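You operate a simulated robot arm through the tools that you are given. There is no shell and no other tool. Be economical: measure what you need, move in short steps, check, and stop when the job is done.

Carry out the task below with a simulated two-armed robot. There is one attempt and no reset: what you move stays moved.

## Task
Carry the small frame under the hood and degrease it for tacking.
Fine: both hands, into the bay; hood damper open; wipe the grease mark off, rinse rag back where it lay; screen out. What is to be rubbed or washed off counts as gone when no trace of it is left.

The check looks at the end state, three seconds after you hand in, the way a careful person would. Anything else that was tipped, shoved, dropped, spilled or broken makes it a failure.

## Robot
Two 7-joint arms with two-finger parallel grippers on one trunk, on a base that drives. Base frame: it is fixed to the floor where the robot stands at the start and does not move with it; the origin is under the middle of the robot, x ahead of it, y to its left, z up. Lengths are in cm, angles in degrees, forces in N, time in s.
The left shoulder is at the start at [5, 18.7, 116], the right one opposite. With the tool pointing down near the work surface each hand reaches from about 10 to 66 cm from the robot's upright axis, wherever it stands, measured 20 degrees to its own side. Places, roughly: bay under the hood [-110, 190, 80]; hood damper [-120, 190, 150]; rinse rag [-125, 125, 75]; welding screen [-190, 50, 90]. Payload 3.43 kg a hand.
The TCP of each hand is the grasp point between the finger pads, 3 cm short of the fingertips. In the tool frame z runs along the fingers and y along their closing line. Largest opening 9.4 cm; finger width 2.8, thickness 1; the body of the gripper, 5 by 9.6 cm, starts 5.5 cm behind the TCP.
Orientation is that of the tool frame in the base frame, as a unit quaternion [x, y, z, w]. With the fingers straight down and closing along the base's y, the tool's x points along the base's -x, its y along +y and its z along -z.

## Interface
- The arms move only by the tool drive_tool. It takes "left_motion", "right_motion" or both (then of equal length, played together; a hand with none holds still); each is a list of rows, each an object (a shift or turn left out is 0, a gripper value left out holds the last) with "dp": the shift along the tool's x, y, z in units of 300 mm (1.0 is 300 mm), a list of three; "rotation": the turn, a rotation vector about the tool's x, y, z in units of 90 degrees (1.0 is 90 degrees), a list of three; "claw": the finger opening in mm, from 0 to 94. In form: [{"dp": [tx, ty, tz], "rotation": [rx, ry, rz], "claw": claw}, ...]. A call has 1 to 8 rows; each row is the pose to reach, as a shift and turn from the pose commanded when the call began, along the tool's axes at that moment. A call with a number of a shift or a turn outside -1 to 1 is refused whole. Each row takes 0.2 s and may step no farther than 5 cm and 8.6 degrees from the row before; otherwise, or with a gripper value out of range, the whole call is refused. Where a pose cannot be reached the arm comes as near as it can. A force on the tool above 40 N (or 10 N above the force at the start of the call, whichever is more), or a blocked arm, ends the call early, and 0.2 s more pass. The fingers move at their own pace (about 15.3 cm/s each) and stop on an object; they squeeze with about 44 N. The grip force told is the motor's: it shows also when the fingers shut on nothing. Time passes only in rows, and 0.2 s behind the last, so rows that repeat a pose let the fingers close. It gives the time, the measured TCP pose, the force on the tool (base axes), the opening and the grip force at its end, in the units of the frame above (readings bear some noise), with the torque about the TCP (base axes, N m) and any sound that the robot's microphone picked up.
- Cameras (640 x 400 px; columns grow to the right, rows downward): "scene" is now at [14.6, 3.35, 134.22]; the picture's right is [0.29, -0.96, 0.00], its down [-0.44, -0.13, -0.89] and it looks along [0.85, 0.26, -0.46] (base axes); focal length 254 px, centre (320, 200). "left" rides on the left gripper at [7.6, -1.4, -10.2] in its tool frame; the picture's right is [0.18, 0.98, 0.00], its down [-0.75, 0.14, -0.64] and it looks along [-0.63, 0.12, 0.77] (tool axes); focal length 243 px, centre (320, 200). "right" rides on the right gripper at [7.6, 1.4, -10.2] in its tool frame; the picture's right is [-0.18, 0.98, 0.00], its down [-0.75, -0.14, -0.64] and it looks along [-0.63, -0.12, 0.77] (tool axes); focal length 243 px, centre (320, 200). There is no depth. A picture from a camera that has moved, and an enlarged one, comes with that camera's place and axes in the base frame and with its lens. The place of the scene camera against the robot may be out by one fixed shift of up to 1.2 cm in any direction.
- camera(camera): a new picture of that camera. It takes no simulated time.
- move_column(by): slides the trunk up (or, below 0, down) by that many cm; the arms and the scene camera ride with it, the base frame stays. It gives what a move gives, with no picture.
- drive_base(legs): drives the robot by 1 to 6 legs, each [ahead, left, turn to the left] in cm, cm and degrees, along the robot's own axes; the way and the turn of a leg run together, so that a leg with both is an arc; at most 150 cm and 180 degrees a leg. The arms and the cameras ride along, it lands a little off, and it stops where it bumps. It gives what a move gives.
- turn_head(pan, tilt): turns the head with the scene camera to pan (to the left, within 80 degrees either way) and tilt (down, from -29 to 69), counted from straight ahead of the robot. It gives what a move gives.
- enlarge(camera, box): a new picture of the part [left, top, right, bottom] of that camera's present view, enlarged. It takes no simulated time.
- hand_in(): hands the job in; it is judged then, once.

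Work in short steps. Places have to be worked out from the pictures, the camera data and where the tool is seen: move nearer, look again, correct. Check each grasp and each placing, and mend what went wrong. You have 120 turns and 100 pictures in all, those below and enlarged ones among them. Open the grippers and draw the arms clear of the work before you hand the job in, unless the task says otherwise; then end with one line.

The tools are called after ">>>" as name(argument=value, ...) on one line, values as JSON. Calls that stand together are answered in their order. drive_tool: Moves the arms, as the interface text tells. Its arguments: {"type":"object","properties":{"left_motion":{"type":"array","items":{"type":"object","properties":{"dp":{"type":"array","items":{"type":"number"}},"rotation":{"type":"array","items":{"type":"number"}},"claw":{"type":"number"}}}},"right_motion":{"type":"array","items":{"type":"object","properties":{"dp":{"type":"array","items":{"type":"number"}},"rotation":{"type":"array","items":{"type":"number"}},"claw":{"type":"number"}}}}},"required":[]} The other tools are called the same way: move_column (by) slides the trunk up or down; drive_base (legs) drives the base; turn_head (pan, tilt) turns the head that bears the scene camera; camera (camera) takes a picture; enlarge (camera, box) takes an enlarged picture of a part of a camera's view; hand_in () hands the job in.

At the start:

```text
t: 0.0
left_tcp_pos: [43.79, 34.81, 117.67]
left_orientation: [0.0, 1.0, 0.001, 0.0]
left_contact_force: [0.1, 0.5, 0.6]
left_moment: [0.01, -0.01, 0.02]
left_gripper_width: 9.4
left_finger_force: 0.0
right_tcp_pos: [33.93, -4.51, 117.84]
right_orientation: [0.0, 1.0, 0.0, 0.0]
right_contact_force: [-1.1, 0.6, -0.1]
right_moment: [0.0, 0.0, 0.02]
right_gripper_width: 9.41
right_finger_force: 0.1
trunk travel left (down, up): [-37.5, 5.7]
robot x, y, heading: [0.31, -0.09, 0.1]
head pan, tilt: [17.0, 27.3]
```

scene: 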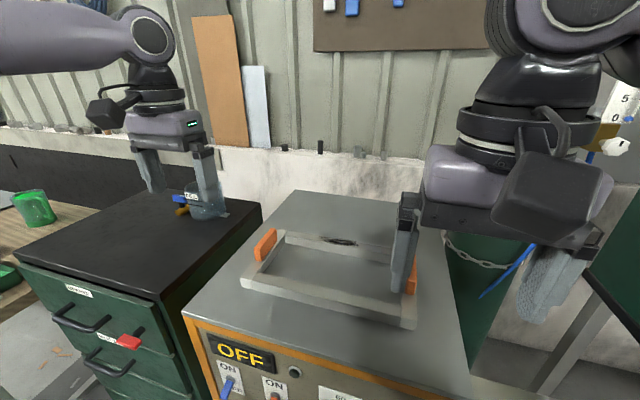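
right: 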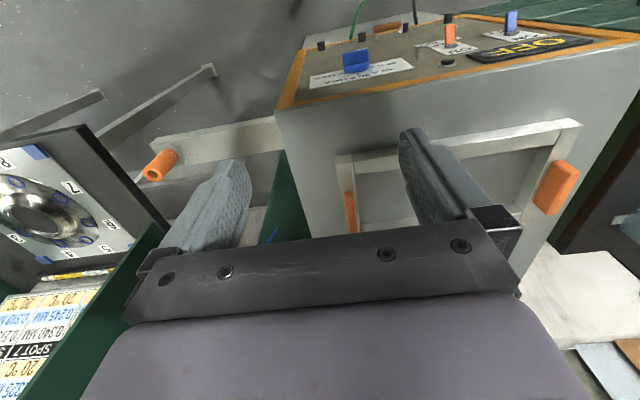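
left: 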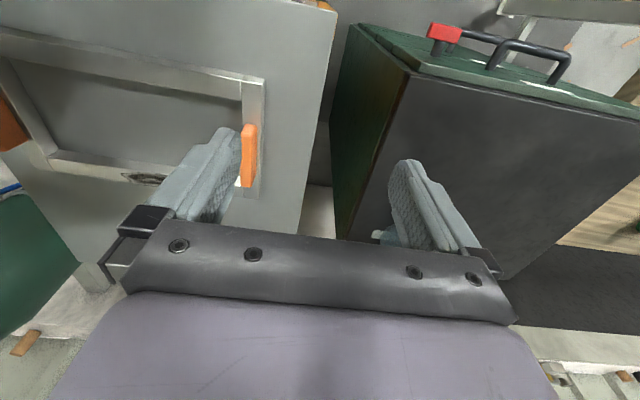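

The newest pictures show the small frame with orange grips on the cabinet ahead. I look around first to find the bay, damper, rag and screen.

>>> turn_head(pan=80, tilt=15)

>>> camera(camera="scene")

>>> turn_head(pan=20, tilt=55)

>>> camera(camera="scene")

>>> turn_head(pan=-70, tilt=25)

>>> camera(camera="scene")

```text
t: 1.3
left_tcp_pos: [43.83, 34.79, 117.77]
left_orientation: [0.0, 1.0, 0.0, 0.0]
left_contact_force: [0.5, -0.6, 0.0]
left_moment: [0.01, 0.03, -0.01]
left_gripper_width: 9.42
left_finger_force: 0.1
right_tcp_pos: [33.9, -4.44, 117.74]
right_orientation: [0.0, 1.0, 0.0, 0.001]
right_contact_force: [0.2, 0.0, -0.3]
right_moment: [-0.01, 0.0, 0.02]
right_gripper_width: 9.41
right_finger_force: 0.1
trunk travel left (down, up): [-37.5, 5.7]
robot x, y, heading: [0.05, 0.27, -0.3]
head pan, tilt: [80.0, 15.0]
```

```text
96 pictures are left
camera scene: at [7.49, 9.87, 136.21], right [0.98, -0.17, 0.0], down [-0.05, -0.26, -0.97], along [0.17, 0.95, -0.26], focal length 254 px, centre (320, 200)
```

scene: 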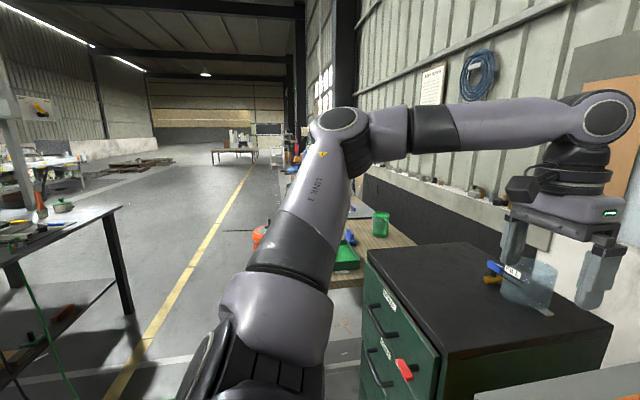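

```text
t: 2.6
left_tcp_pos: [43.73, 34.76, 117.69]
left_orientation: [0.001, 1.0, 0.0, 0.0]
left_contact_force: [0.4, 0.3, 0.5]
left_moment: [-0.01, 0.04, -0.01]
left_gripper_width: 9.39
left_finger_force: 0.1
right_tcp_pos: [33.83, -4.38, 117.75]
right_orientation: [0.0, 1.0, 0.0, 0.0]
right_contact_force: [-0.1, -0.3, -0.4]
right_moment: [-0.01, 0.01, 0.02]
right_gripper_width: 9.39
right_finger_force: 0.1
trunk travel left (down, up): [-37.5, 5.7]
robot x, y, heading: [-0.28, -0.04, 0.1]
head pan, tilt: [20.0, 55.0]
```

```text
95 pictures are left
camera scene: at [12.64, 3.14, 130.19], right [0.34, -0.94, 0.0], down [-0.77, -0.28, -0.57], along [0.54, 0.2, -0.82], focal length 254 px, centre (320, 200)
```

scene: 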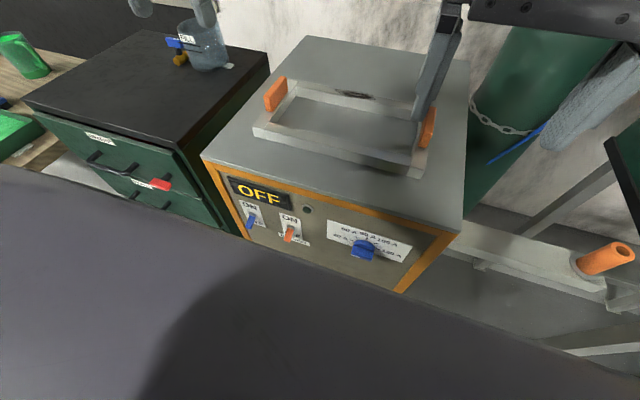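

```text
t: 4.3
left_tcp_pos: [43.68, 34.8, 117.63]
left_orientation: [0.001, 1.0, 0.0, 0.0]
left_contact_force: [0.1, 0.5, 0.2]
left_moment: [0.01, 0.03, 0.03]
left_gripper_width: 9.4
left_finger_force: 0.1
right_tcp_pos: [33.87, -4.34, 117.82]
right_orientation: [0.0, 1.0, 0.001, 0.001]
right_contact_force: [0.6, -0.3, -0.3]
right_moment: [-0.01, 0.0, 0.0]
right_gripper_width: 9.41
right_finger_force: 0.1
trunk travel left (down, up): [-37.5, 5.7]
robot x, y, heading: [0.07, 0.16, 0.0]
head pan, tilt: [-70.0, 25.0]
```

```text
94 pictures are left
camera scene: at [9.02, -7.99, 134.59], right [-0.94, -0.34, 0.0], down [-0.14, 0.4, -0.91], along [0.31, -0.85, -0.42], focal length 254 px, centre (320, 200)
```

scene: 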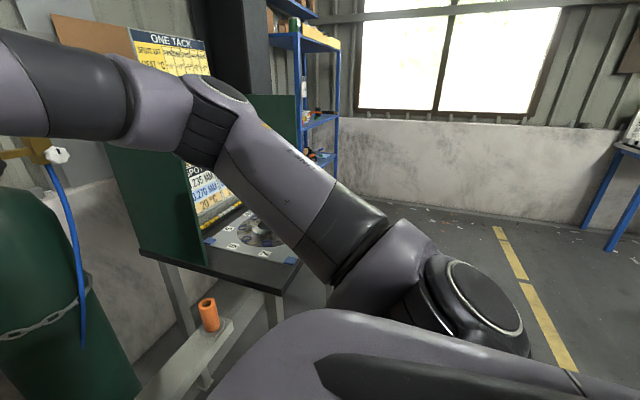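

The robot's surroundings on the left/behind aren't seen yet. The hands are high (about 115) above everything; I turn in place 60° left to look behind.

>>> drive_base(legs=[[0, 0, 60]])

>>> turn_head(pan=75, tilt=20)

>>> camera(camera="scene")

```text
t: 7.3
left_tcp_pos: [-8.44, 55.35, 117.77]
left_orientation: [-0.502, 0.865, 0.0, 0.0]
left_contact_force: [0.5, 0.2, 0.7]
left_moment: [0.04, 0.01, 0.01]
left_gripper_width: 9.38
left_finger_force: 0.1
right_tcp_pos: [20.67, 27.13, 117.67]
right_orientation: [-0.501, 0.865, 0.0, 0.0]
right_contact_force: [0.7, 0.4, -0.2]
right_moment: [0.0, -0.02, 0.0]
right_gripper_width: 9.42
right_finger_force: 0.1
trunk travel left (down, up): [-37.5, 5.7]
robot x, y, heading: [0.01, -0.26, 60.5]
head pan, tilt: [-70.0, 25.0]
```

```text
t: 9.6
left_tcp_pos: [-8.4, 55.24, 117.7]
left_orientation: [-0.502, 0.865, -0.001, 0.0]
left_contact_force: [0.0, 0.2, -0.2]
left_moment: [0.02, 0.02, 0.04]
left_gripper_width: 9.38
left_finger_force: 0.0
right_tcp_pos: [20.8, 27.03, 117.77]
right_orientation: [-0.502, 0.865, 0.0, 0.0]
right_contact_force: [0.5, 0.3, -0.2]
right_moment: [-0.02, -0.01, 0.0]
right_gripper_width: 9.38
right_finger_force: 0.1
trunk travel left (down, up): [-37.5, 5.7]
robot x, y, heading: [0.05, -0.05, 60.1]
head pan, tilt: [75.0, 20.0]
```

```text
93 pictures are left
camera scene: at [-3.68, 12.3, 135.4], right [0.7, 0.71, 0.0], down [0.24, -0.24, -0.94], along [-0.67, 0.66, -0.34], focal length 254 px, centre (320, 200)
```

scene: 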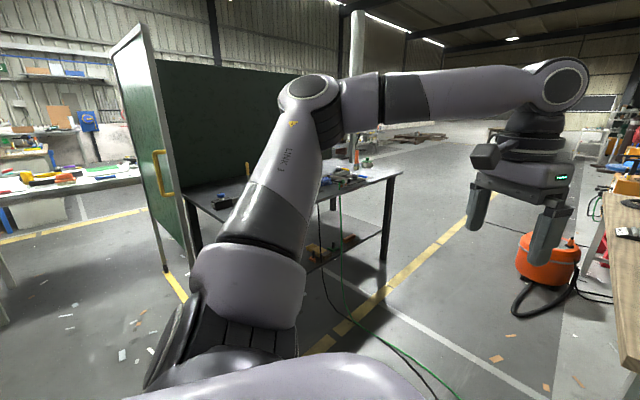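

The screen (with yellow handle) and the bench come into sight. I turn another 60° and look again straight at it.

>>> drive_base(legs=[[0, 0, 75]])

>>> turn_head(pan=0, tilt=15)

>>> camera(camera="scene")

```text
t: 13.3
left_tcp_pos: [-55.55, 5.84, 117.74]
left_orientation: [0.925, -0.379, 0.0, 0.0]
left_contact_force: [-0.3, -0.5, -0.5]
left_moment: [0.03, 0.01, 0.01]
left_gripper_width: 9.4
left_finger_force: 0.0
right_tcp_pos: [-21.05, 26.92, 117.63]
right_orientation: [0.925, -0.38, 0.0, 0.0]
right_contact_force: [0.2, 0.2, -0.7]
right_moment: [-0.01, 0.0, -0.01]
right_gripper_width: 9.4
right_finger_force: 0.2
trunk travel left (down, up): [-37.5, 5.7]
robot x, y, heading: [0.04, 0.28, 135.2]
head pan, tilt: [75.0, 20.0]
```

```text
t: 14.8
left_tcp_pos: [-55.67, 5.87, 117.66]
left_orientation: [0.926, -0.379, 0.0, 0.001]
left_contact_force: [-0.1, 0.5, 0.9]
left_moment: [-0.01, -0.02, 0.02]
left_gripper_width: 9.38
left_finger_force: 0.0
right_tcp_pos: [-20.93, 26.85, 117.65]
right_orientation: [0.925, -0.379, 0.0, 0.0]
right_contact_force: [-0.5, -0.7, 0.0]
right_moment: [-0.04, -0.01, 0.05]
right_gripper_width: 9.39
right_finger_force: 0.0
trunk travel left (down, up): [-37.5, 5.7]
robot x, y, heading: [-0.2, 0.19, 135.6]
head pan, tilt: [0.0, 15.0]
```

```text
92 pictures are left
camera scene: at [-10.8, 11.32, 136.21], right [0.7, 0.71, 0.0], down [0.18, -0.18, -0.97], along [-0.69, 0.68, -0.26], focal length 254 px, centre (320, 200)
```

scene: 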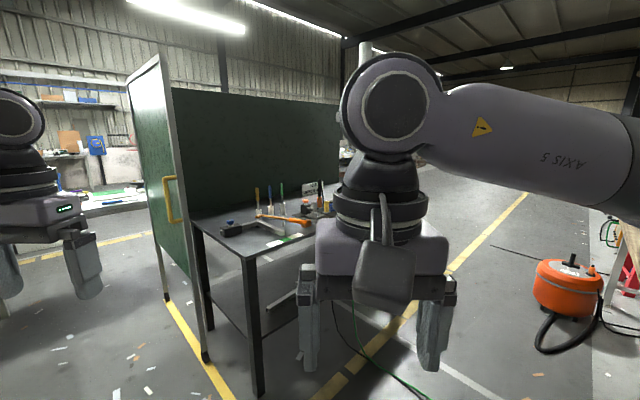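

The bench front edge lies near x≈-117, y 65–217. I drive to about (-40,110) facing -x to survey it, staying well clear.

>>> drive_base(legs=[[0, 0, 45], [20, -100, 0]])

>>> turn_head(pan=-20, tilt=5)

>>> camera(camera="scene")

>>> turn_head(pan=30, tilt=25)

>>> camera(camera="scene")

```text
t: 25.9
left_tcp_pos: [-64.26, 65.03, 117.76]
left_orientation: [1.0, 0.0, 0.0, 0.0]
left_contact_force: [-0.2, -0.4, 0.4]
left_moment: [0.0, 0.01, -0.04]
left_gripper_width: 9.43
left_finger_force: 0.0
right_tcp_pos: [-54.16, 104.25, 117.7]
right_orientation: [1.0, -0.001, 0.0, 0.001]
right_contact_force: [0.3, -0.6, -0.4]
right_moment: [0.01, 0.0, -0.03]
right_gripper_width: 9.41
right_finger_force: 0.0
trunk travel left (down, up): [-37.5, 5.7]
robot x, y, heading: [-20.04, 99.68, 180.0]
head pan, tilt: [0.0, 15.0]
```

```text
t: 26.7
left_tcp_pos: [-64.23, 65.15, 117.7]
left_orientation: [1.0, -0.001, -0.001, 0.0]
left_contact_force: [-0.1, 0.2, -0.4]
left_moment: [0.02, -0.01, -0.01]
left_gripper_width: 9.41
left_finger_force: 0.1
right_tcp_pos: [-54.2, 104.29, 117.8]
right_orientation: [1.0, -0.002, 0.001, 0.0]
right_contact_force: [-0.3, -0.4, 0.6]
right_moment: [-0.01, 0.0, -0.02]
right_gripper_width: 9.39
right_finger_force: 0.0
trunk travel left (down, up): [-37.5, 5.7]
robot x, y, heading: [-20.65, 99.73, 179.8]
head pan, tilt: [-20.0, 5.0]
```

```text
91 pictures are left
camera scene: at [-34.86, 103.63, 137.83], right [0.34, 0.94, 0.0], down [0.08, -0.03, -1.0], along [-0.94, 0.34, -0.09], focal length 254 px, centre (320, 200)
```

scene: 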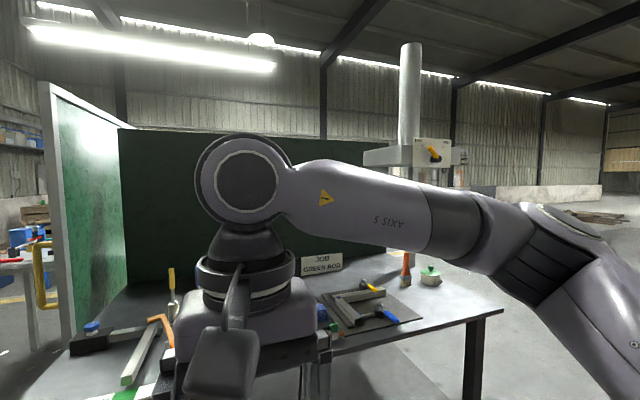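

```text
t: 27.9
left_tcp_pos: [-64.3, 65.07, 117.88]
left_orientation: [1.0, -0.001, 0.0, 0.0]
left_contact_force: [-0.8, -0.1, 0.6]
left_moment: [0.02, -0.03, -0.02]
left_gripper_width: 9.36
left_finger_force: 0.0
right_tcp_pos: [-54.32, 104.35, 117.74]
right_orientation: [1.0, -0.002, 0.0, 0.0]
right_contact_force: [-0.3, -0.7, -0.4]
right_moment: [-0.02, -0.01, -0.03]
right_gripper_width: 9.41
right_finger_force: 0.0
trunk travel left (down, up): [-37.5, 5.7]
robot x, y, heading: [-20.77, 99.65, 180.2]
head pan, tilt: [30.0, 25.0]
```

```text
90 pictures are left
camera scene: at [-34.23, 95.89, 134.59], right [-0.5, 0.87, 0.0], down [0.37, 0.21, -0.91], along [-0.79, -0.45, -0.42], focal length 254 px, centre (320, 200)
```

scene: 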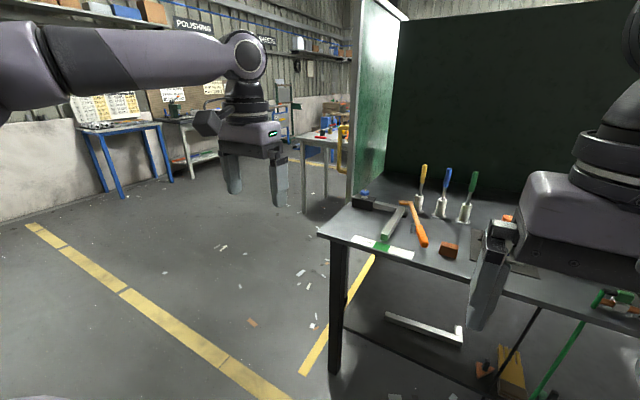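

The hood post with its box and orange lever is at the right end. I drive along to y≈175 to view it frontally.

>>> drive_base(legs=[[0, -75, 0]])

>>> turn_head(pan=5, tilt=10)

>>> camera(camera="scene")

```text
t: 35.0
left_tcp_pos: [-63.89, 141.22, 117.77]
left_orientation: [1.0, -0.008, 0.0, 0.0]
left_contact_force: [-0.3, -0.2, -0.1]
left_moment: [0.0, -0.01, 0.01]
left_gripper_width: 9.4
left_finger_force: 0.1
right_tcp_pos: [-53.4, 180.38, 117.7]
right_orientation: [1.0, -0.009, 0.0, 0.0]
right_contact_force: [-0.3, 0.7, -0.8]
right_moment: [-0.01, 0.02, -0.01]
right_gripper_width: 9.45
right_finger_force: 0.1
trunk travel left (down, up): [-37.5, 5.7]
robot x, y, heading: [-20.12, 175.09, 178.9]
head pan, tilt: [30.0, 25.0]
```

```text
t: 35.9
left_tcp_pos: [-63.98, 141.25, 117.68]
left_orientation: [1.0, -0.007, 0.001, 0.001]
left_contact_force: [0.3, 0.1, 0.4]
left_moment: [-0.02, 0.03, 0.01]
left_gripper_width: 9.41
left_finger_force: 0.0
right_tcp_pos: [-53.53, 180.33, 117.75]
right_orientation: [1.0, -0.009, 0.0, 0.0]
right_contact_force: [0.0, 0.0, 0.1]
right_moment: [0.05, 0.0, -0.01]
right_gripper_width: 9.38
right_finger_force: 0.0
trunk travel left (down, up): [-37.5, 5.7]
robot x, y, heading: [-19.75, 175.12, 178.9]
head pan, tilt: [5.0, 10.0]
```

```text
89 pictures are left
camera scene: at [-34.77, 175.41, 137.02], right [-0.07, 1.0, 0.0], down [0.17, 0.01, -0.98], along [-0.98, -0.07, -0.17], focal length 254 px, centre (320, 200)
```

scene: 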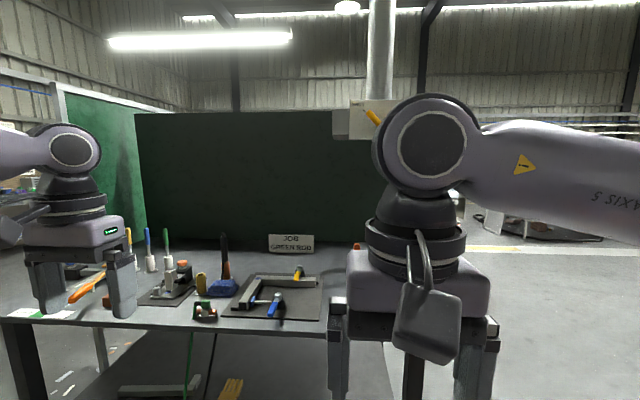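

The right arm hides the hood. I swing the right hand 30 cm to the right and look again.

>>> drive_tool(right_motion=[{"dp": [0, -0.16, 0]}, {"dp": [0, -0.32, 0]}, {"dp": [0, -0.48, 0]}, {"dp": [0, -0.64, 0]}, {"dp": [0, -0.8, 0]}, {"dp": [0, -0.96, 0]}])

>>> camera(camera="scene")

>>> enlarge(camera="scene", box=[100, 200, 420, 400])

```text
t: 37.2
left_tcp_pos: [-63.99, 141.36, 117.78]
left_orientation: [1.0, -0.008, -0.002, 0.001]
left_contact_force: [-1.9, -0.4, -0.6]
left_moment: [-0.01, 0.01, -0.03]
left_gripper_width: 9.38
left_finger_force: 0.0
right_tcp_pos: [-52.91, 209.16, 117.29]
right_orientation: [1.0, -0.007, -0.001, 0.001]
right_contact_force: [0.4, 0.9, 0.1]
right_moment: [-0.01, 0.03, -0.02]
right_gripper_width: 9.4
right_finger_force: 0.0
trunk travel left (down, up): [-37.5, 5.7]
robot x, y, heading: [-19.78, 175.4, 179.0]
head pan, tilt: [5.0, 10.0]
```

```text
88 pictures are left
camera scene: at [-34.74, 175.48, 137.03], right [-0.07, 1.0, 0.0], down [0.17, 0.01, -0.98], along [-0.98, -0.07, -0.17], focal length 254 px, centre (320, 200)
```

scene: 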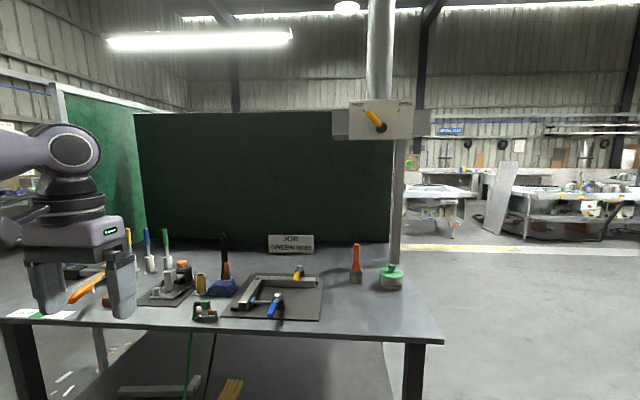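

```text
2.00 times, centred on (260, 300) of scene
camera zoom: at [-34.74, 175.48, 137.03], right [-0.07, 1.0, 0.0], down [0.17, 0.01, -0.98], along [-0.98, -0.07, -0.17], focal length 508 px, centre (440, 0)
```

zoom: 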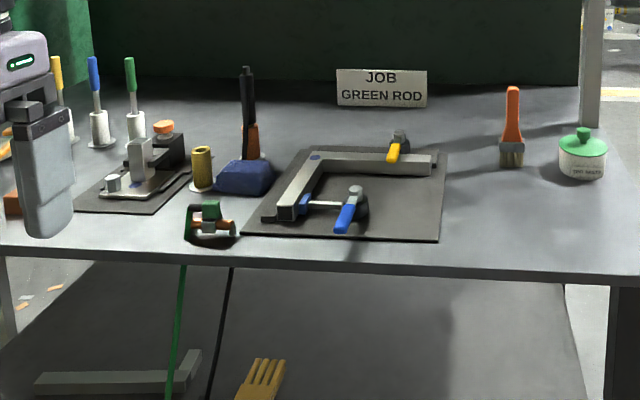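

The damper box with yellow lever, the mat fixture, blue rag, and open bench area are seen. I move 25 cm nearer and look down for parallax and for the bay.

>>> drive_base(legs=[[25, 0, 0]])

>>> turn_head(pan=0, tilt=40)

>>> camera(camera="scene")

>>> turn_head(pan=-10, tilt=-10)

>>> camera(camera="scene")

```text
t: 39.0
left_tcp_pos: [-87.95, 141.3, 117.77]
left_orientation: [1.0, -0.005, 0.0, 0.0]
left_contact_force: [0.3, -0.7, -0.2]
left_moment: [0.02, -0.04, -0.01]
left_gripper_width: 9.38
left_finger_force: 0.0
right_tcp_pos: [-77.41, 209.2, 117.42]
right_orientation: [1.0, -0.006, 0.0, 0.0]
right_contact_force: [0.1, 0.2, 0.9]
right_moment: [0.0, 0.02, 0.04]
right_gripper_width: 9.4
right_finger_force: 0.1
trunk travel left (down, up): [-37.5, 5.7]
robot x, y, heading: [-43.76, 175.92, 179.3]
head pan, tilt: [5.0, 10.0]
```

```text
t: 40.0
left_tcp_pos: [-88.03, 141.22, 117.75]
left_orientation: [1.0, -0.005, 0.0, 0.0]
left_contact_force: [0.5, 0.0, -0.2]
left_moment: [-0.06, -0.02, 0.0]
left_gripper_width: 9.39
left_finger_force: 0.0
right_tcp_pos: [-77.38, 209.13, 117.33]
right_orientation: [1.0, -0.006, 0.0, 0.0]
right_contact_force: [0.3, -0.3, -0.7]
right_moment: [0.03, 0.02, -0.01]
right_gripper_width: 9.4
right_finger_force: 0.1
trunk travel left (down, up): [-37.5, 5.7]
robot x, y, heading: [-43.95, 175.63, 179.3]
head pan, tilt: [0.0, 40.0]
```

```text
86 pictures are left
camera scene: at [-58.17, 176.46, 132.26], right [0.01, 1.0, 0.0], down [0.64, -0.01, -0.77], along [-0.77, 0.01, -0.64], focal length 254 px, centre (320, 200)
```

scene: 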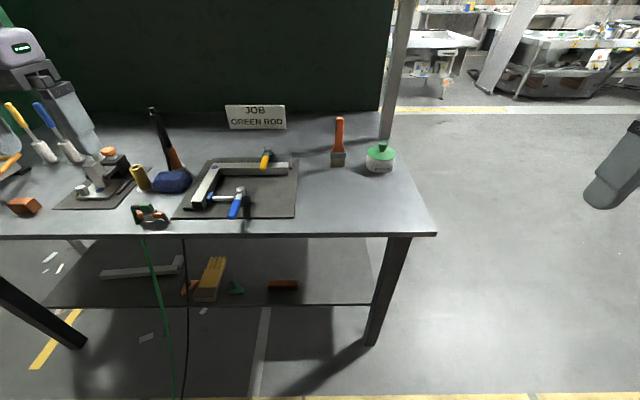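

```text
t: 41.2
left_tcp_pos: [-87.84, 141.33, 117.85]
left_orientation: [1.0, -0.004, 0.0, 0.0]
left_contact_force: [-0.2, 0.6, 0.1]
left_moment: [-0.02, -0.02, 0.01]
left_gripper_width: 9.41
left_finger_force: 0.0
right_tcp_pos: [-77.33, 209.1, 117.47]
right_orientation: [1.0, -0.006, 0.001, 0.0]
right_contact_force: [0.4, -0.3, -0.1]
right_moment: [-0.04, -0.01, 0.02]
right_gripper_width: 9.42
right_finger_force: 0.0
trunk travel left (down, up): [-37.5, 5.7]
robot x, y, heading: [-43.83, 175.87, 179.6]
head pan, tilt: [-10.0, -10.0]
```

```text
85 pictures are left
camera scene: at [-57.95, 177.92, 140.14], right [0.18, 0.98, 0.0], down [-0.17, 0.03, -0.98], along [-0.97, 0.18, 0.17], focal length 254 px, centre (320, 200)
```

scene: 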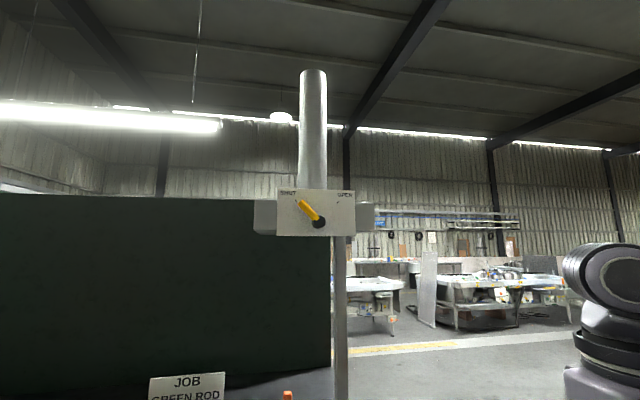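

Table top works out at z≈86, front edge x≈-99.5; damper lever points to SHUT, needs turning to OPEN. I look closer at the bay area and table objects.

>>> turn_head(pan=0, tilt=40)

>>> enlarge(camera="scene", box=[120, 80, 440, 280])

>>> camera(camera="left")

>>> camera(camera="right")

```text
t: 42.4
left_tcp_pos: [-88.08, 141.37, 117.79]
left_orientation: [1.0, -0.004, 0.0, 0.0]
left_contact_force: [0.2, -0.3, -0.5]
left_moment: [0.0, 0.03, 0.0]
left_gripper_width: 9.42
left_finger_force: 0.1
right_tcp_pos: [-77.42, 209.04, 117.35]
right_orientation: [1.0, -0.005, -0.001, 0.0]
right_contact_force: [-0.1, 0.1, -0.6]
right_moment: [-0.04, 0.02, 0.01]
right_gripper_width: 9.42
right_finger_force: 0.1
trunk travel left (down, up): [-37.5, 5.7]
robot x, y, heading: [-43.64, 175.6, 179.4]
head pan, tilt: [0.0, 40.0]
```

```text
2.00 times, centred on (280, 180) of scene
camera zoom: at [-58.17, 176.46, 132.26], right [0.01, 1.0, 0.0], down [0.64, -0.01, -0.77], along [-0.77, 0.01, -0.64], focal length 508 px, centre (400, 240)
```

zoom: 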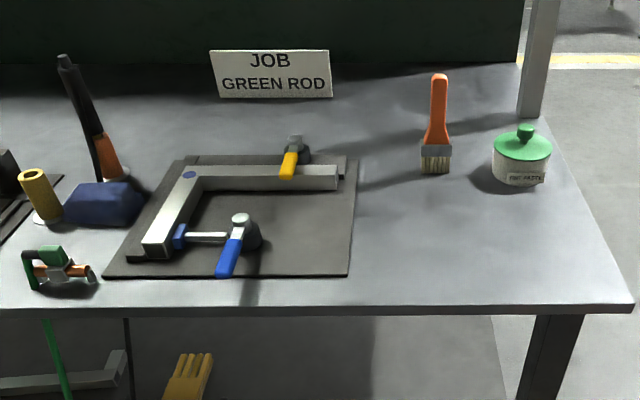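

```text
83 pictures are left
camera left: at [-80.34, 142.6, 127.97], right [0.17, -0.98, 0.0], down [-0.75, -0.13, 0.64], along [-0.63, -0.11, -0.77], focal length 243 px, centre (320, 200)
```

left: 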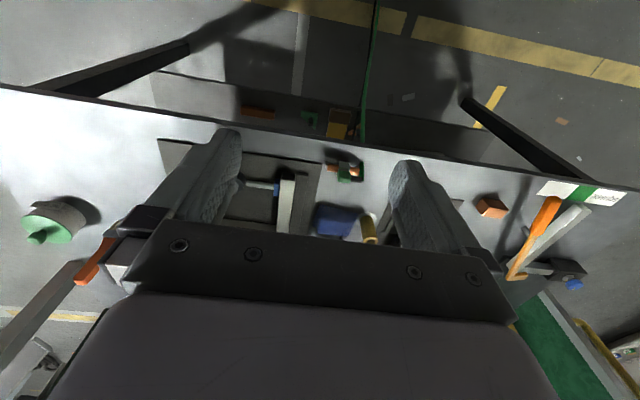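

```text
82 pictures are left
camera right: at [-69.75, 207.63, 127.44], right [-0.19, -0.98, 0.0], down [-0.75, 0.15, 0.64], along [-0.63, 0.12, -0.77], focal length 243 px, centre (320, 200)
```

right: 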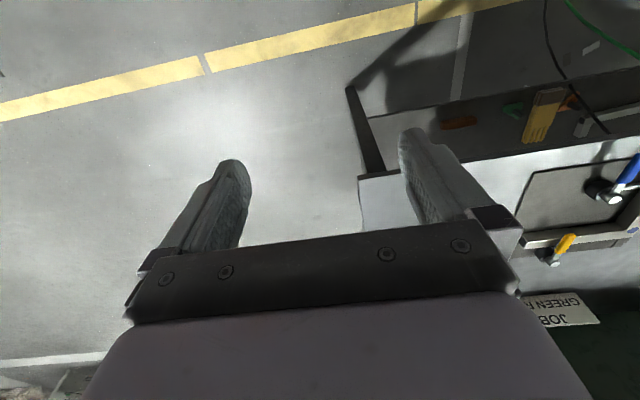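

No bay marking, so the bay is the free bench stretch at y≈172–205, x≈-100…-125 under the hood. First the damper: I turn the right hand to point along -x while lifting it and going forward.

>>> drive_tool(right_motion=[{"dp": [-0.04, 0, -0.1], "rotation": [0, -0.09, 0], "claw": 0}, {"dp": [-0.08, 0, -0.2], "rotation": [0, -0.18, 0]}, {"dp": [-0.12, 0, -0.3], "rotation": [0, -0.27, 0]}, {"dp": [-0.16, 0, -0.4], "rotation": [0, -0.36, 0]}, {"dp": [-0.2, 0, -0.5], "rotation": [0, -0.45, 0]}, {"dp": [-0.24, 0, -0.6], "rotation": [0, -0.54, 0]}, {"dp": [-0.28, 0, -0.7], "rotation": [0, -0.63, 0]}, {"dp": [-0.32, 0, -0.8], "rotation": [0, -0.72, 0]}])

```text
t: 44.1
left_tcp_pos: [-87.93, 141.27, 117.66]
left_orientation: [1.0, -0.005, 0.0, 0.0]
left_contact_force: [-0.1, 1.1, 0.7]
left_moment: [-0.01, -0.01, 0.0]
left_gripper_width: 9.42
left_finger_force: 0.0
right_tcp_pos: [-86.95, 209.02, 141.43]
right_orientation: [0.844, -0.005, -0.537, -0.003]
right_contact_force: [-0.1, 0.2, -0.1]
right_moment: [-0.02, -0.02, -0.02]
right_gripper_width: 0.0
right_finger_force: 33.1
trunk travel left (down, up): [-37.5, 5.7]
robot x, y, heading: [-43.92, 175.9, 179.4]
head pan, tilt: [0.0, 40.0]
```

Reading fine. I finish the turn to horizontal and shift left to y≈180 at safe distance in front of the lever, then view with the hand camera.

>>> drive_tool(right_motion=[{"dp": [-0.03, 0.14, -0.014], "rotation": [0, -0.05, 0]}, {"dp": [-0.06, 0.28, -0.028], "rotation": [0, -0.1, 0]}, {"dp": [-0.09, 0.42, -0.042], "rotation": [0, -0.15, 0]}, {"dp": [-0.12, 0.56, -0.056], "rotation": [0, -0.2, 0]}, {"dp": [-0.15, 0.7, -0.07], "rotation": [0, -0.25, 0]}, {"dp": [-0.18, 0.84, -0.085], "rotation": [0, -0.28, 0]}, {"dp": [-0.18, 0.96, -0.085], "rotation": [0, -0.28, 0]}])

>>> turn_head(pan=-10, tilt=0)

>>> camera(camera="scene")

>>> camera(camera="right")

```text
t: 45.8
left_tcp_pos: [-87.91, 141.18, 117.71]
left_orientation: [1.0, -0.005, -0.001, 0.0]
left_contact_force: [0.0, -0.2, -0.7]
left_moment: [0.0, 0.02, 0.03]
left_gripper_width: 9.4
left_finger_force: 0.0
right_tcp_pos: [-87.09, 180.34, 147.44]
right_orientation: [-0.706, 0.004, 0.708, 0.003]
right_contact_force: [-0.5, 0.6, 0.3]
right_moment: [0.0, -0.01, 0.03]
right_gripper_width: 0.01
right_finger_force: 32.8
trunk travel left (down, up): [-37.5, 5.7]
robot x, y, heading: [-44.16, 175.25, 179.5]
head pan, tilt: [0.0, 40.0]
```

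```text
t: 46.8
left_tcp_pos: [-87.94, 141.36, 117.74]
left_orientation: [1.0, -0.005, 0.0, 0.0]
left_contact_force: [-0.1, 0.0, -1.1]
left_moment: [0.01, 0.03, 0.01]
left_gripper_width: 9.42
left_finger_force: 0.1
right_tcp_pos: [-87.14, 180.44, 147.45]
right_orientation: [-0.707, 0.004, 0.707, 0.003]
right_contact_force: [0.7, -0.6, -0.3]
right_moment: [-0.03, 0.0, 0.02]
right_gripper_width: 0.0
right_finger_force: 33.4
trunk travel left (down, up): [-37.5, 5.7]
robot x, y, heading: [-43.76, 175.56, 179.6]
head pan, tilt: [-10.0, 0.0]
```

```text
81 pictures are left
camera scene: at [-58.51, 178.02, 138.62], right [0.18, 0.98, 0.0], down [0.0, 0.0, -1.0], along [-0.98, 0.18, 0.0], focal length 254 px, centre (320, 200)
```

scene: 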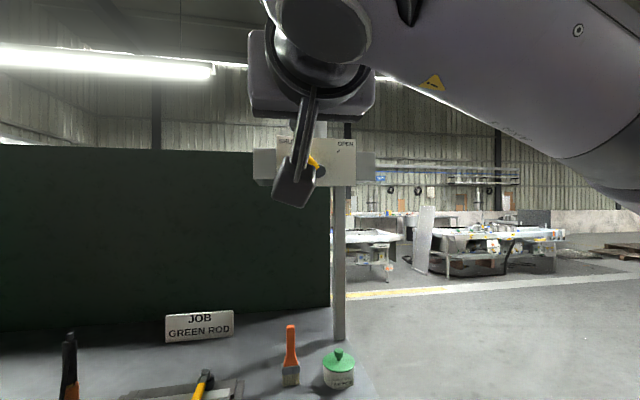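

```text
80 pictures are left
camera right: at [-76.88, 178.95, 139.61], right [-0.01, -0.98, 0.18], down [0.64, 0.13, 0.75], along [-0.77, 0.13, 0.63], focal length 243 px, centre (320, 200)
```

right: 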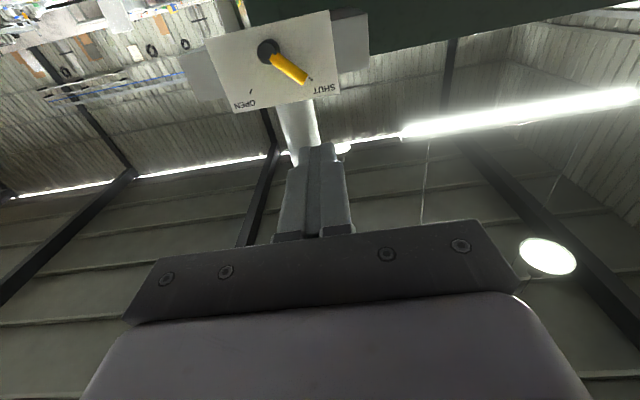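

Triangulation puts the lever pivot at about (-131,191,146), tip (-133,185.5,152.4). I drive 15 cm closer and raise the hand to z≈151 left of the lever.

>>> drive_base(legs=[[15, 0, 0]])

>>> drive_tool(right_motion=[{"dp": [-0.06, 0.02, 0.1]}, {"dp": [-0.12, 0.03, 0.25]}, {"dp": [-0.12, 0.03, 0.4]}])

>>> camera(camera="right")

>>> camera(camera="scene")

```text
t: 48.2
left_tcp_pos: [-102.96, 141.47, 117.66]
left_orientation: [1.0, -0.005, 0.0, 0.0]
left_contact_force: [-0.4, 0.2, 0.8]
left_moment: [-0.01, -0.01, -0.01]
left_gripper_width: 9.39
left_finger_force: 0.0
right_tcp_pos: [-101.98, 180.52, 147.37]
right_orientation: [0.707, -0.004, -0.707, -0.004]
right_contact_force: [-0.7, 0.5, 0.2]
right_moment: [0.0, -0.01, -0.02]
right_gripper_width: 0.01
right_finger_force: 33.1
trunk travel left (down, up): [-37.5, 5.7]
robot x, y, heading: [-58.57, 175.39, 179.4]
head pan, tilt: [-10.0, 0.0]
```

```text
t: 49.0
left_tcp_pos: [-102.85, 141.47, 117.71]
left_orientation: [1.0, -0.005, 0.0, 0.0]
left_contact_force: [-0.3, -0.6, -0.5]
left_moment: [-0.03, -0.03, -0.02]
left_gripper_width: 9.41
left_finger_force: 0.1
right_tcp_pos: [-113.87, 180.08, 151.14]
right_orientation: [-0.707, 0.004, 0.707, 0.004]
right_contact_force: [0.7, 0.4, 0.3]
right_moment: [0.02, 0.02, 0.01]
right_gripper_width: 0.0
right_finger_force: 33.3
trunk travel left (down, up): [-37.5, 5.7]
robot x, y, heading: [-58.88, 176.02, 179.4]
head pan, tilt: [-10.0, 0.0]
```

```text
79 pictures are left
camera right: at [-103.61, 178.51, 143.36], right [-0.01, -0.98, 0.18], down [0.64, 0.13, 0.75], along [-0.76, 0.13, 0.63], focal length 243 px, centre (320, 200)
```

right: 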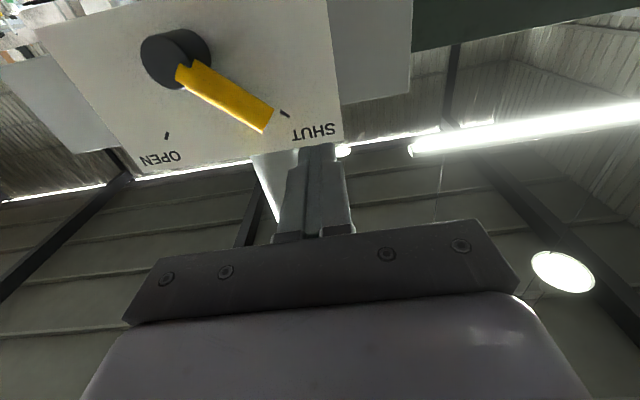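

```text
78 pictures are left
camera scene: at [-73.47, 178.16, 138.61], right [0.18, 0.98, 0.0], down [0.0, 0.0, -1.0], along [-0.98, 0.18, 0.0], focal length 254 px, centre (320, 200)
```

scene: 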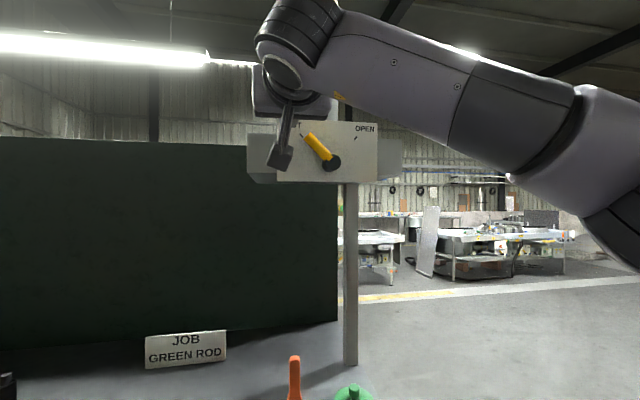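

Lever tip is now pinned at about (-121.6,184.2,149.8), pivot (189.3,144.6). I advance the fingertips beside it and sweep to the right.

>>> drive_tool(right_motion=[{"dp": [0.05, 0, 0.1]}, {"dp": [0.05, 0, 0.2]}, {"dp": [0.05, -0.08, 0.2]}, {"dp": [0.05, -0.16, 0.2]}, {"dp": [0.05, -0.24, 0.2]}, {"dp": [0.05, -0.3, 0.2]}, {"dp": [0.05, -0.36, 0.2]}])

>>> camera(camera="right")

```text
t: 50.6
left_tcp_pos: [-102.76, 140.87, 117.53]
left_orientation: [1.0, -0.004, 0.0, -0.001]
left_contact_force: [-0.6, -0.8, 0.1]
left_moment: [0.01, -0.01, 0.0]
left_gripper_width: 9.42
left_finger_force: 0.1
right_tcp_pos: [-119.81, 189.4, 149.11]
right_orientation: [0.708, 0.004, -0.706, -0.002]
right_contact_force: [-5.3, -23.6, 0.7]
right_moment: [-0.29, 0.07, 0.49]
right_gripper_width: 0.0
right_finger_force: 32.8
trunk travel left (down, up): [-37.5, 5.7]
robot x, y, heading: [-58.88, 176.07, 179.5]
head pan, tilt: [-10.0, 0.0]
```

```text
77 pictures are left
camera right: at [-109.56, 188.11, 141.36], right [0.0, -0.98, 0.18], down [0.64, 0.14, 0.76], along [-0.77, 0.11, 0.63], focal length 243 px, centre (320, 200)
```

right: 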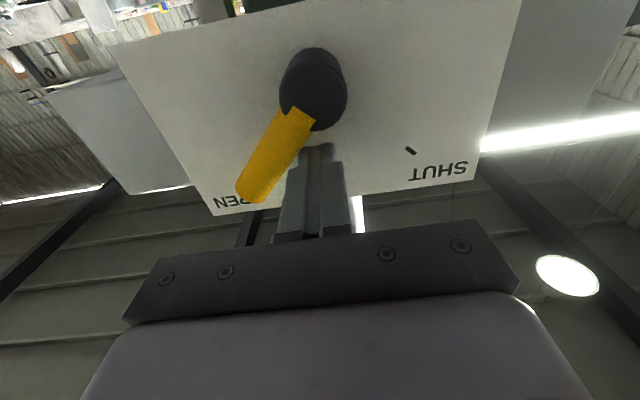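

The lever seems at OPEN with a stop force felt. I back the hand away and check.

>>> drive_tool(right_motion=[{"dp": [0, 0.08, 0]}, {"dp": [0, 0.08, -0.16]}, {"dp": [0, 0.08, -0.32]}, {"dp": [0, 0.08, -0.48]}])

>>> camera(camera="right")

>>> enlarge(camera="scene", box=[220, 80, 460, 230])

```text
t: 51.6
left_tcp_pos: [-102.78, 141.49, 117.79]
left_orientation: [1.0, -0.005, -0.001, 0.0]
left_contact_force: [0.2, 0.5, 0.6]
left_moment: [0.03, 0.0, -0.03]
left_gripper_width: 9.4
left_finger_force: 0.1
right_tcp_pos: [-105.43, 188.58, 149.63]
right_orientation: [-0.706, 0.005, 0.708, 0.004]
right_contact_force: [-0.6, -0.1, -0.2]
right_moment: [0.01, 0.0, -0.01]
right_gripper_width: 0.0
right_finger_force: 33.2
trunk travel left (down, up): [-37.5, 5.7]
robot x, y, heading: [-58.38, 175.77, 179.3]
head pan, tilt: [-10.0, 0.0]
```

```text
76 pictures are left
camera right: at [-95.14, 186.99, 141.86], right [-0.01, -0.98, 0.19], down [0.65, 0.13, 0.75], along [-0.76, 0.13, 0.63], focal length 243 px, centre (320, 200)
```

right: 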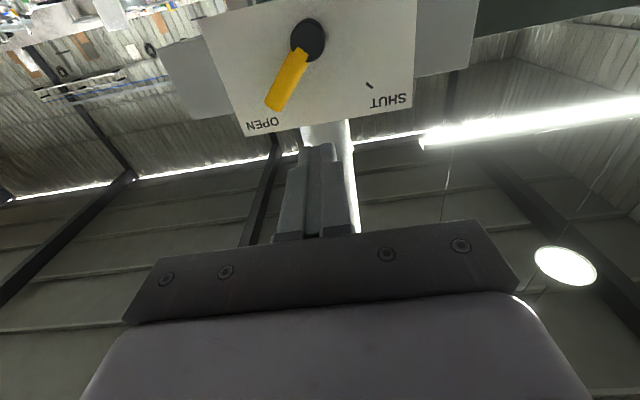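

```text
2.67 times, centred on (340, 155) of scene
camera zoom: at [-73.3, 178.18, 138.64], right [0.18, 0.98, 0.0], down [0.0, 0.0, -1.0], along [-0.98, 0.18, 0.0], focal length 678 px, centre (267, 320)
```

zoom: 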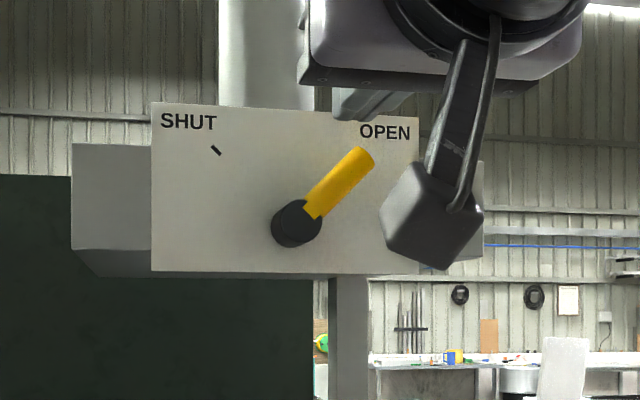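

The damper is OPEN. I back off from the bench and fold the right hand down again, then go to look at the screen.

>>> drive_base(legs=[[-45, 0, 0]])

>>> drive_tool(right_motion=[{"dp": [0.08, 0, -0.02], "rotation": [0, 0.09, 0], "claw": 94}, {"dp": [0.16, 0, -0.02], "rotation": [0, 0.18, 0]}, {"dp": [0.24, 0, -0.02], "rotation": [0, 0.27, 0]}, {"dp": [0.32, 0, -0.02], "rotation": [0, 0.36, 0]}, {"dp": [0.4, 0, -0.02], "rotation": [0, 0.45, 0]}, {"dp": [0.48, 0, -0.02], "rotation": [0, 0.54, 0]}, {"dp": [0.56, 0, -0.02], "rotation": [0, 0.63, 0]}, {"dp": [0.64, 0, -0.02], "rotation": [0, 0.72, 0]}])

>>> drive_base(legs=[[0, 120, 0]])

>>> turn_head(pan=5, tilt=12)

>>> camera(camera="scene")

```text
t: 54.4
left_tcp_pos: [-56.65, 141.08, 117.78]
left_orientation: [1.0, -0.006, -0.001, 0.0]
left_contact_force: [-0.1, -0.4, 0.7]
left_moment: [0.01, -0.02, 0.01]
left_gripper_width: 9.43
left_finger_force: 0.1
right_tcp_pos: [-59.42, 188.11, 149.7]
right_orientation: [-0.707, 0.005, 0.708, 0.004]
right_contact_force: [-0.1, 0.0, 0.3]
right_moment: [-0.01, 0.02, -0.01]
right_gripper_width: 0.0
right_finger_force: 32.7
trunk travel left (down, up): [-37.5, 5.7]
robot x, y, heading: [-12.53, 175.33, 179.1]
head pan, tilt: [-10.0, 0.0]
```

```text
t: 56.2
left_tcp_pos: [-56.71, 141.13, 117.63]
left_orientation: [1.0, -0.006, 0.0, 0.0]
left_contact_force: [-0.2, 0.5, -0.2]
left_moment: [0.0, -0.03, 0.01]
left_gripper_width: 9.38
left_finger_force: 0.1
right_tcp_pos: [-58.75, 188.17, 130.16]
right_orientation: [0.976, -0.007, -0.217, -0.002]
right_contact_force: [0.0, -0.8, -0.2]
right_moment: [0.01, 0.01, -0.04]
right_gripper_width: 9.42
right_finger_force: 0.1
trunk travel left (down, up): [-37.5, 5.7]
robot x, y, heading: [-12.7, 175.09, 179.3]
head pan, tilt: [-10.0, 0.0]
```

```text
t: 66.9
left_tcp_pos: [-61.12, 23.09, 117.69]
left_orientation: [1.0, -0.022, -0.001, 0.0]
left_contact_force: [0.2, 0.2, 0.0]
left_moment: [0.02, -0.01, 0.0]
left_gripper_width: 9.42
left_finger_force: 0.0
right_tcp_pos: [-61.69, 70.34, 130.16]
right_orientation: [0.976, -0.022, -0.217, -0.005]
right_contact_force: [-0.5, 0.2, 0.2]
right_moment: [0.02, 0.0, 0.01]
right_gripper_width: 9.43
right_finger_force: 0.1
trunk travel left (down, up): [-37.5, 5.7]
robot x, y, heading: [-16.0, 56.27, 177.4]
head pan, tilt: [-10.0, 0.0]
```

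```text
t: 67.6
left_tcp_pos: [-61.14, 23.19, 117.71]
left_orientation: [1.0, -0.023, 0.0, 0.001]
left_contact_force: [0.0, 0.4, 0.8]
left_moment: [-0.03, -0.03, 0.01]
left_gripper_width: 9.38
left_finger_force: 0.1
right_tcp_pos: [-61.84, 70.33, 130.15]
right_orientation: [0.976, -0.022, -0.218, -0.005]
right_contact_force: [-0.4, 0.5, 0.0]
right_moment: [-0.01, 0.02, 0.02]
right_gripper_width: 9.42
right_finger_force: 0.0
trunk travel left (down, up): [-37.5, 5.7]
robot x, y, heading: [-16.56, 56.37, 177.5]
head pan, tilt: [5.0, 12.0]
```

```text
74 pictures are left
camera scene: at [-31.08, 56.56, 136.71], right [-0.04, 1.0, 0.0], down [0.21, 0.01, -0.98], along [-0.98, -0.04, -0.21], focal length 254 px, centre (320, 200)
```

scene: 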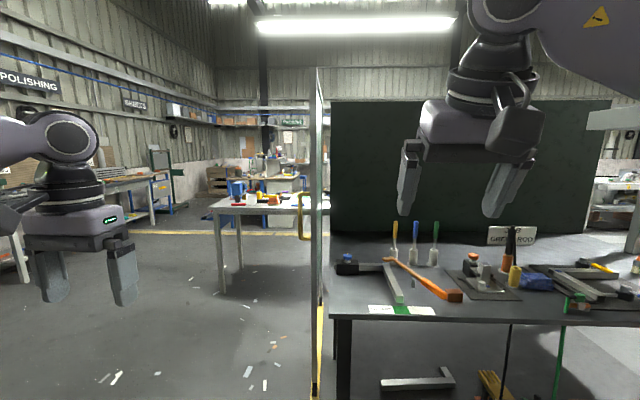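

The side panel runs along x at y≈52, with a floor line continuing toward +x. I shift left to see it from its side.

>>> drive_base(legs=[[25, 75, 0]])

>>> turn_head(pan=-35, tilt=22)

>>> camera(camera="scene")

```text
t: 74.5
left_tcp_pos: [-88.88, -48.92, 117.69]
left_orientation: [1.0, -0.027, 0.001, 0.001]
left_contact_force: [-0.2, -0.5, -0.2]
left_moment: [-0.02, -0.01, 0.01]
left_gripper_width: 9.4
left_finger_force: 0.1
right_tcp_pos: [-88.86, -1.96, 130.22]
right_orientation: [0.975, -0.026, -0.218, -0.005]
right_contact_force: [-0.2, 0.1, -0.3]
right_moment: [0.01, 0.0, 0.0]
right_gripper_width: 9.42
right_finger_force: 0.1
trunk travel left (down, up): [-37.5, 5.7]
robot x, y, heading: [-43.39, -16.66, 176.6]
head pan, tilt: [5.0, 12.0]
```

```text
t: 75.6
left_tcp_pos: [-88.76, -49.05, 117.71]
left_orientation: [1.0, -0.027, -0.001, 0.001]
left_contact_force: [0.3, 0.0, 0.1]
left_moment: [-0.02, -0.02, 0.0]
left_gripper_width: 9.42
left_finger_force: 0.1
right_tcp_pos: [-88.88, -1.9, 130.04]
right_orientation: [0.976, -0.027, -0.218, -0.006]
right_contact_force: [-1.0, -0.3, 0.1]
right_moment: [-0.02, 0.03, 0.01]
right_gripper_width: 9.41
right_finger_force: 0.1
trunk travel left (down, up): [-37.5, 5.7]
robot x, y, heading: [-43.23, -16.87, 176.7]
head pan, tilt: [-35.0, 22.0]
```

```text
73 pictures are left
camera scene: at [-56.36, -9.91, 135.07], right [0.62, 0.79, 0.0], down [0.29, -0.23, -0.93], along [-0.73, 0.57, -0.37], focal length 254 px, centre (320, 200)
```

scene: 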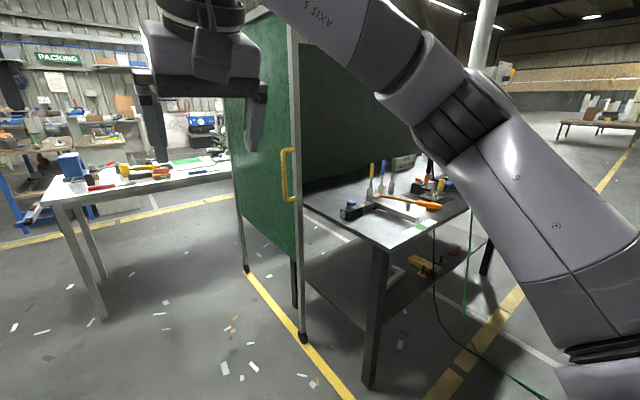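

The screen stands on castors on the yellow floor line (x -153…-235, y≈51), handle near its front edge at about (-157,46,101); the line ends near x≈-100. I face +y and go in front of the handle with the left hand.

>>> drive_base(legs=[[0, 0, -86.6], [0, 100, 0]])

>>> turn_head(pan=15, tilt=28)

>>> camera(camera="scene")

>>> camera(camera="left")

```text
t: 88.3
left_tcp_pos: [-175.07, 30.19, 117.68]
left_orientation: [-0.696, 0.718, 0.0, 0.0]
left_contact_force: [-0.6, 0.4, 0.4]
left_moment: [0.02, 0.0, 0.0]
left_gripper_width: 9.38
left_finger_force: 0.0
right_tcp_pos: [-127.95, 31.33, 130.17]
right_orientation: [-0.678, 0.702, 0.151, 0.157]
right_contact_force: [0.0, -0.1, 0.6]
right_moment: [-0.01, 0.0, 0.01]
right_gripper_width: 9.38
right_finger_force: 0.1
trunk travel left (down, up): [-37.5, 5.7]
robot x, y, heading: [-141.75, -14.3, 88.2]
head pan, tilt: [-35.0, 22.0]
```

```text
t: 89.5
left_tcp_pos: [-175.13, 30.08, 117.65]
left_orientation: [-0.696, 0.718, 0.0, -0.001]
left_contact_force: [-0.7, -0.5, -0.4]
left_moment: [0.04, 0.0, 0.0]
left_gripper_width: 9.41
left_finger_force: 0.0
right_tcp_pos: [-127.98, 31.31, 130.15]
right_orientation: [-0.678, 0.701, 0.152, 0.157]
right_contact_force: [-0.4, -0.1, -0.4]
right_moment: [0.0, 0.0, 0.01]
right_gripper_width: 9.41
right_finger_force: 0.1
trunk travel left (down, up): [-37.5, 5.7]
robot x, y, heading: [-141.93, -14.68, 88.3]
head pan, tilt: [15.0, 28.0]
```

```text
72 pictures are left
camera scene: at [-143.65, 0.78, 134.11], right [0.97, 0.23, 0.0], down [0.11, -0.46, -0.88], along [-0.2, 0.86, -0.47], focal length 254 px, centre (320, 200)
```

scene: 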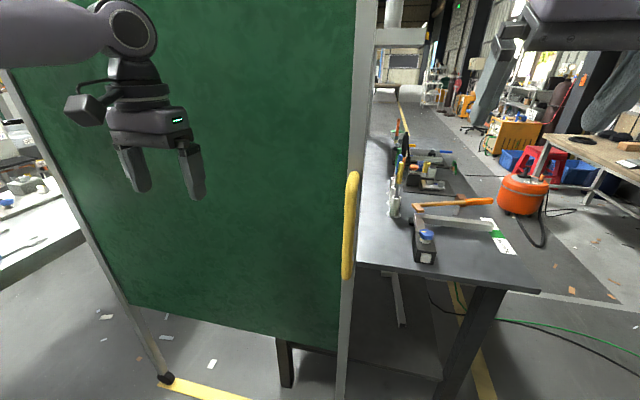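

```text
71 pictures are left
camera left: at [-174.02, 22.49, 127.98], right [-0.99, -0.15, 0.0], down [-0.12, 0.76, 0.64], along [-0.1, 0.64, -0.77], focal length 243 px, centre (320, 200)
```

left: 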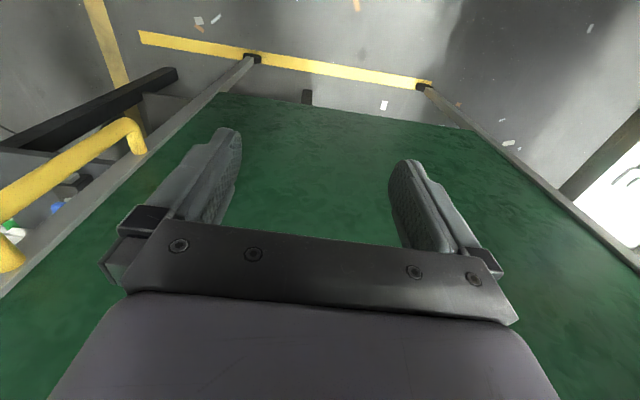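

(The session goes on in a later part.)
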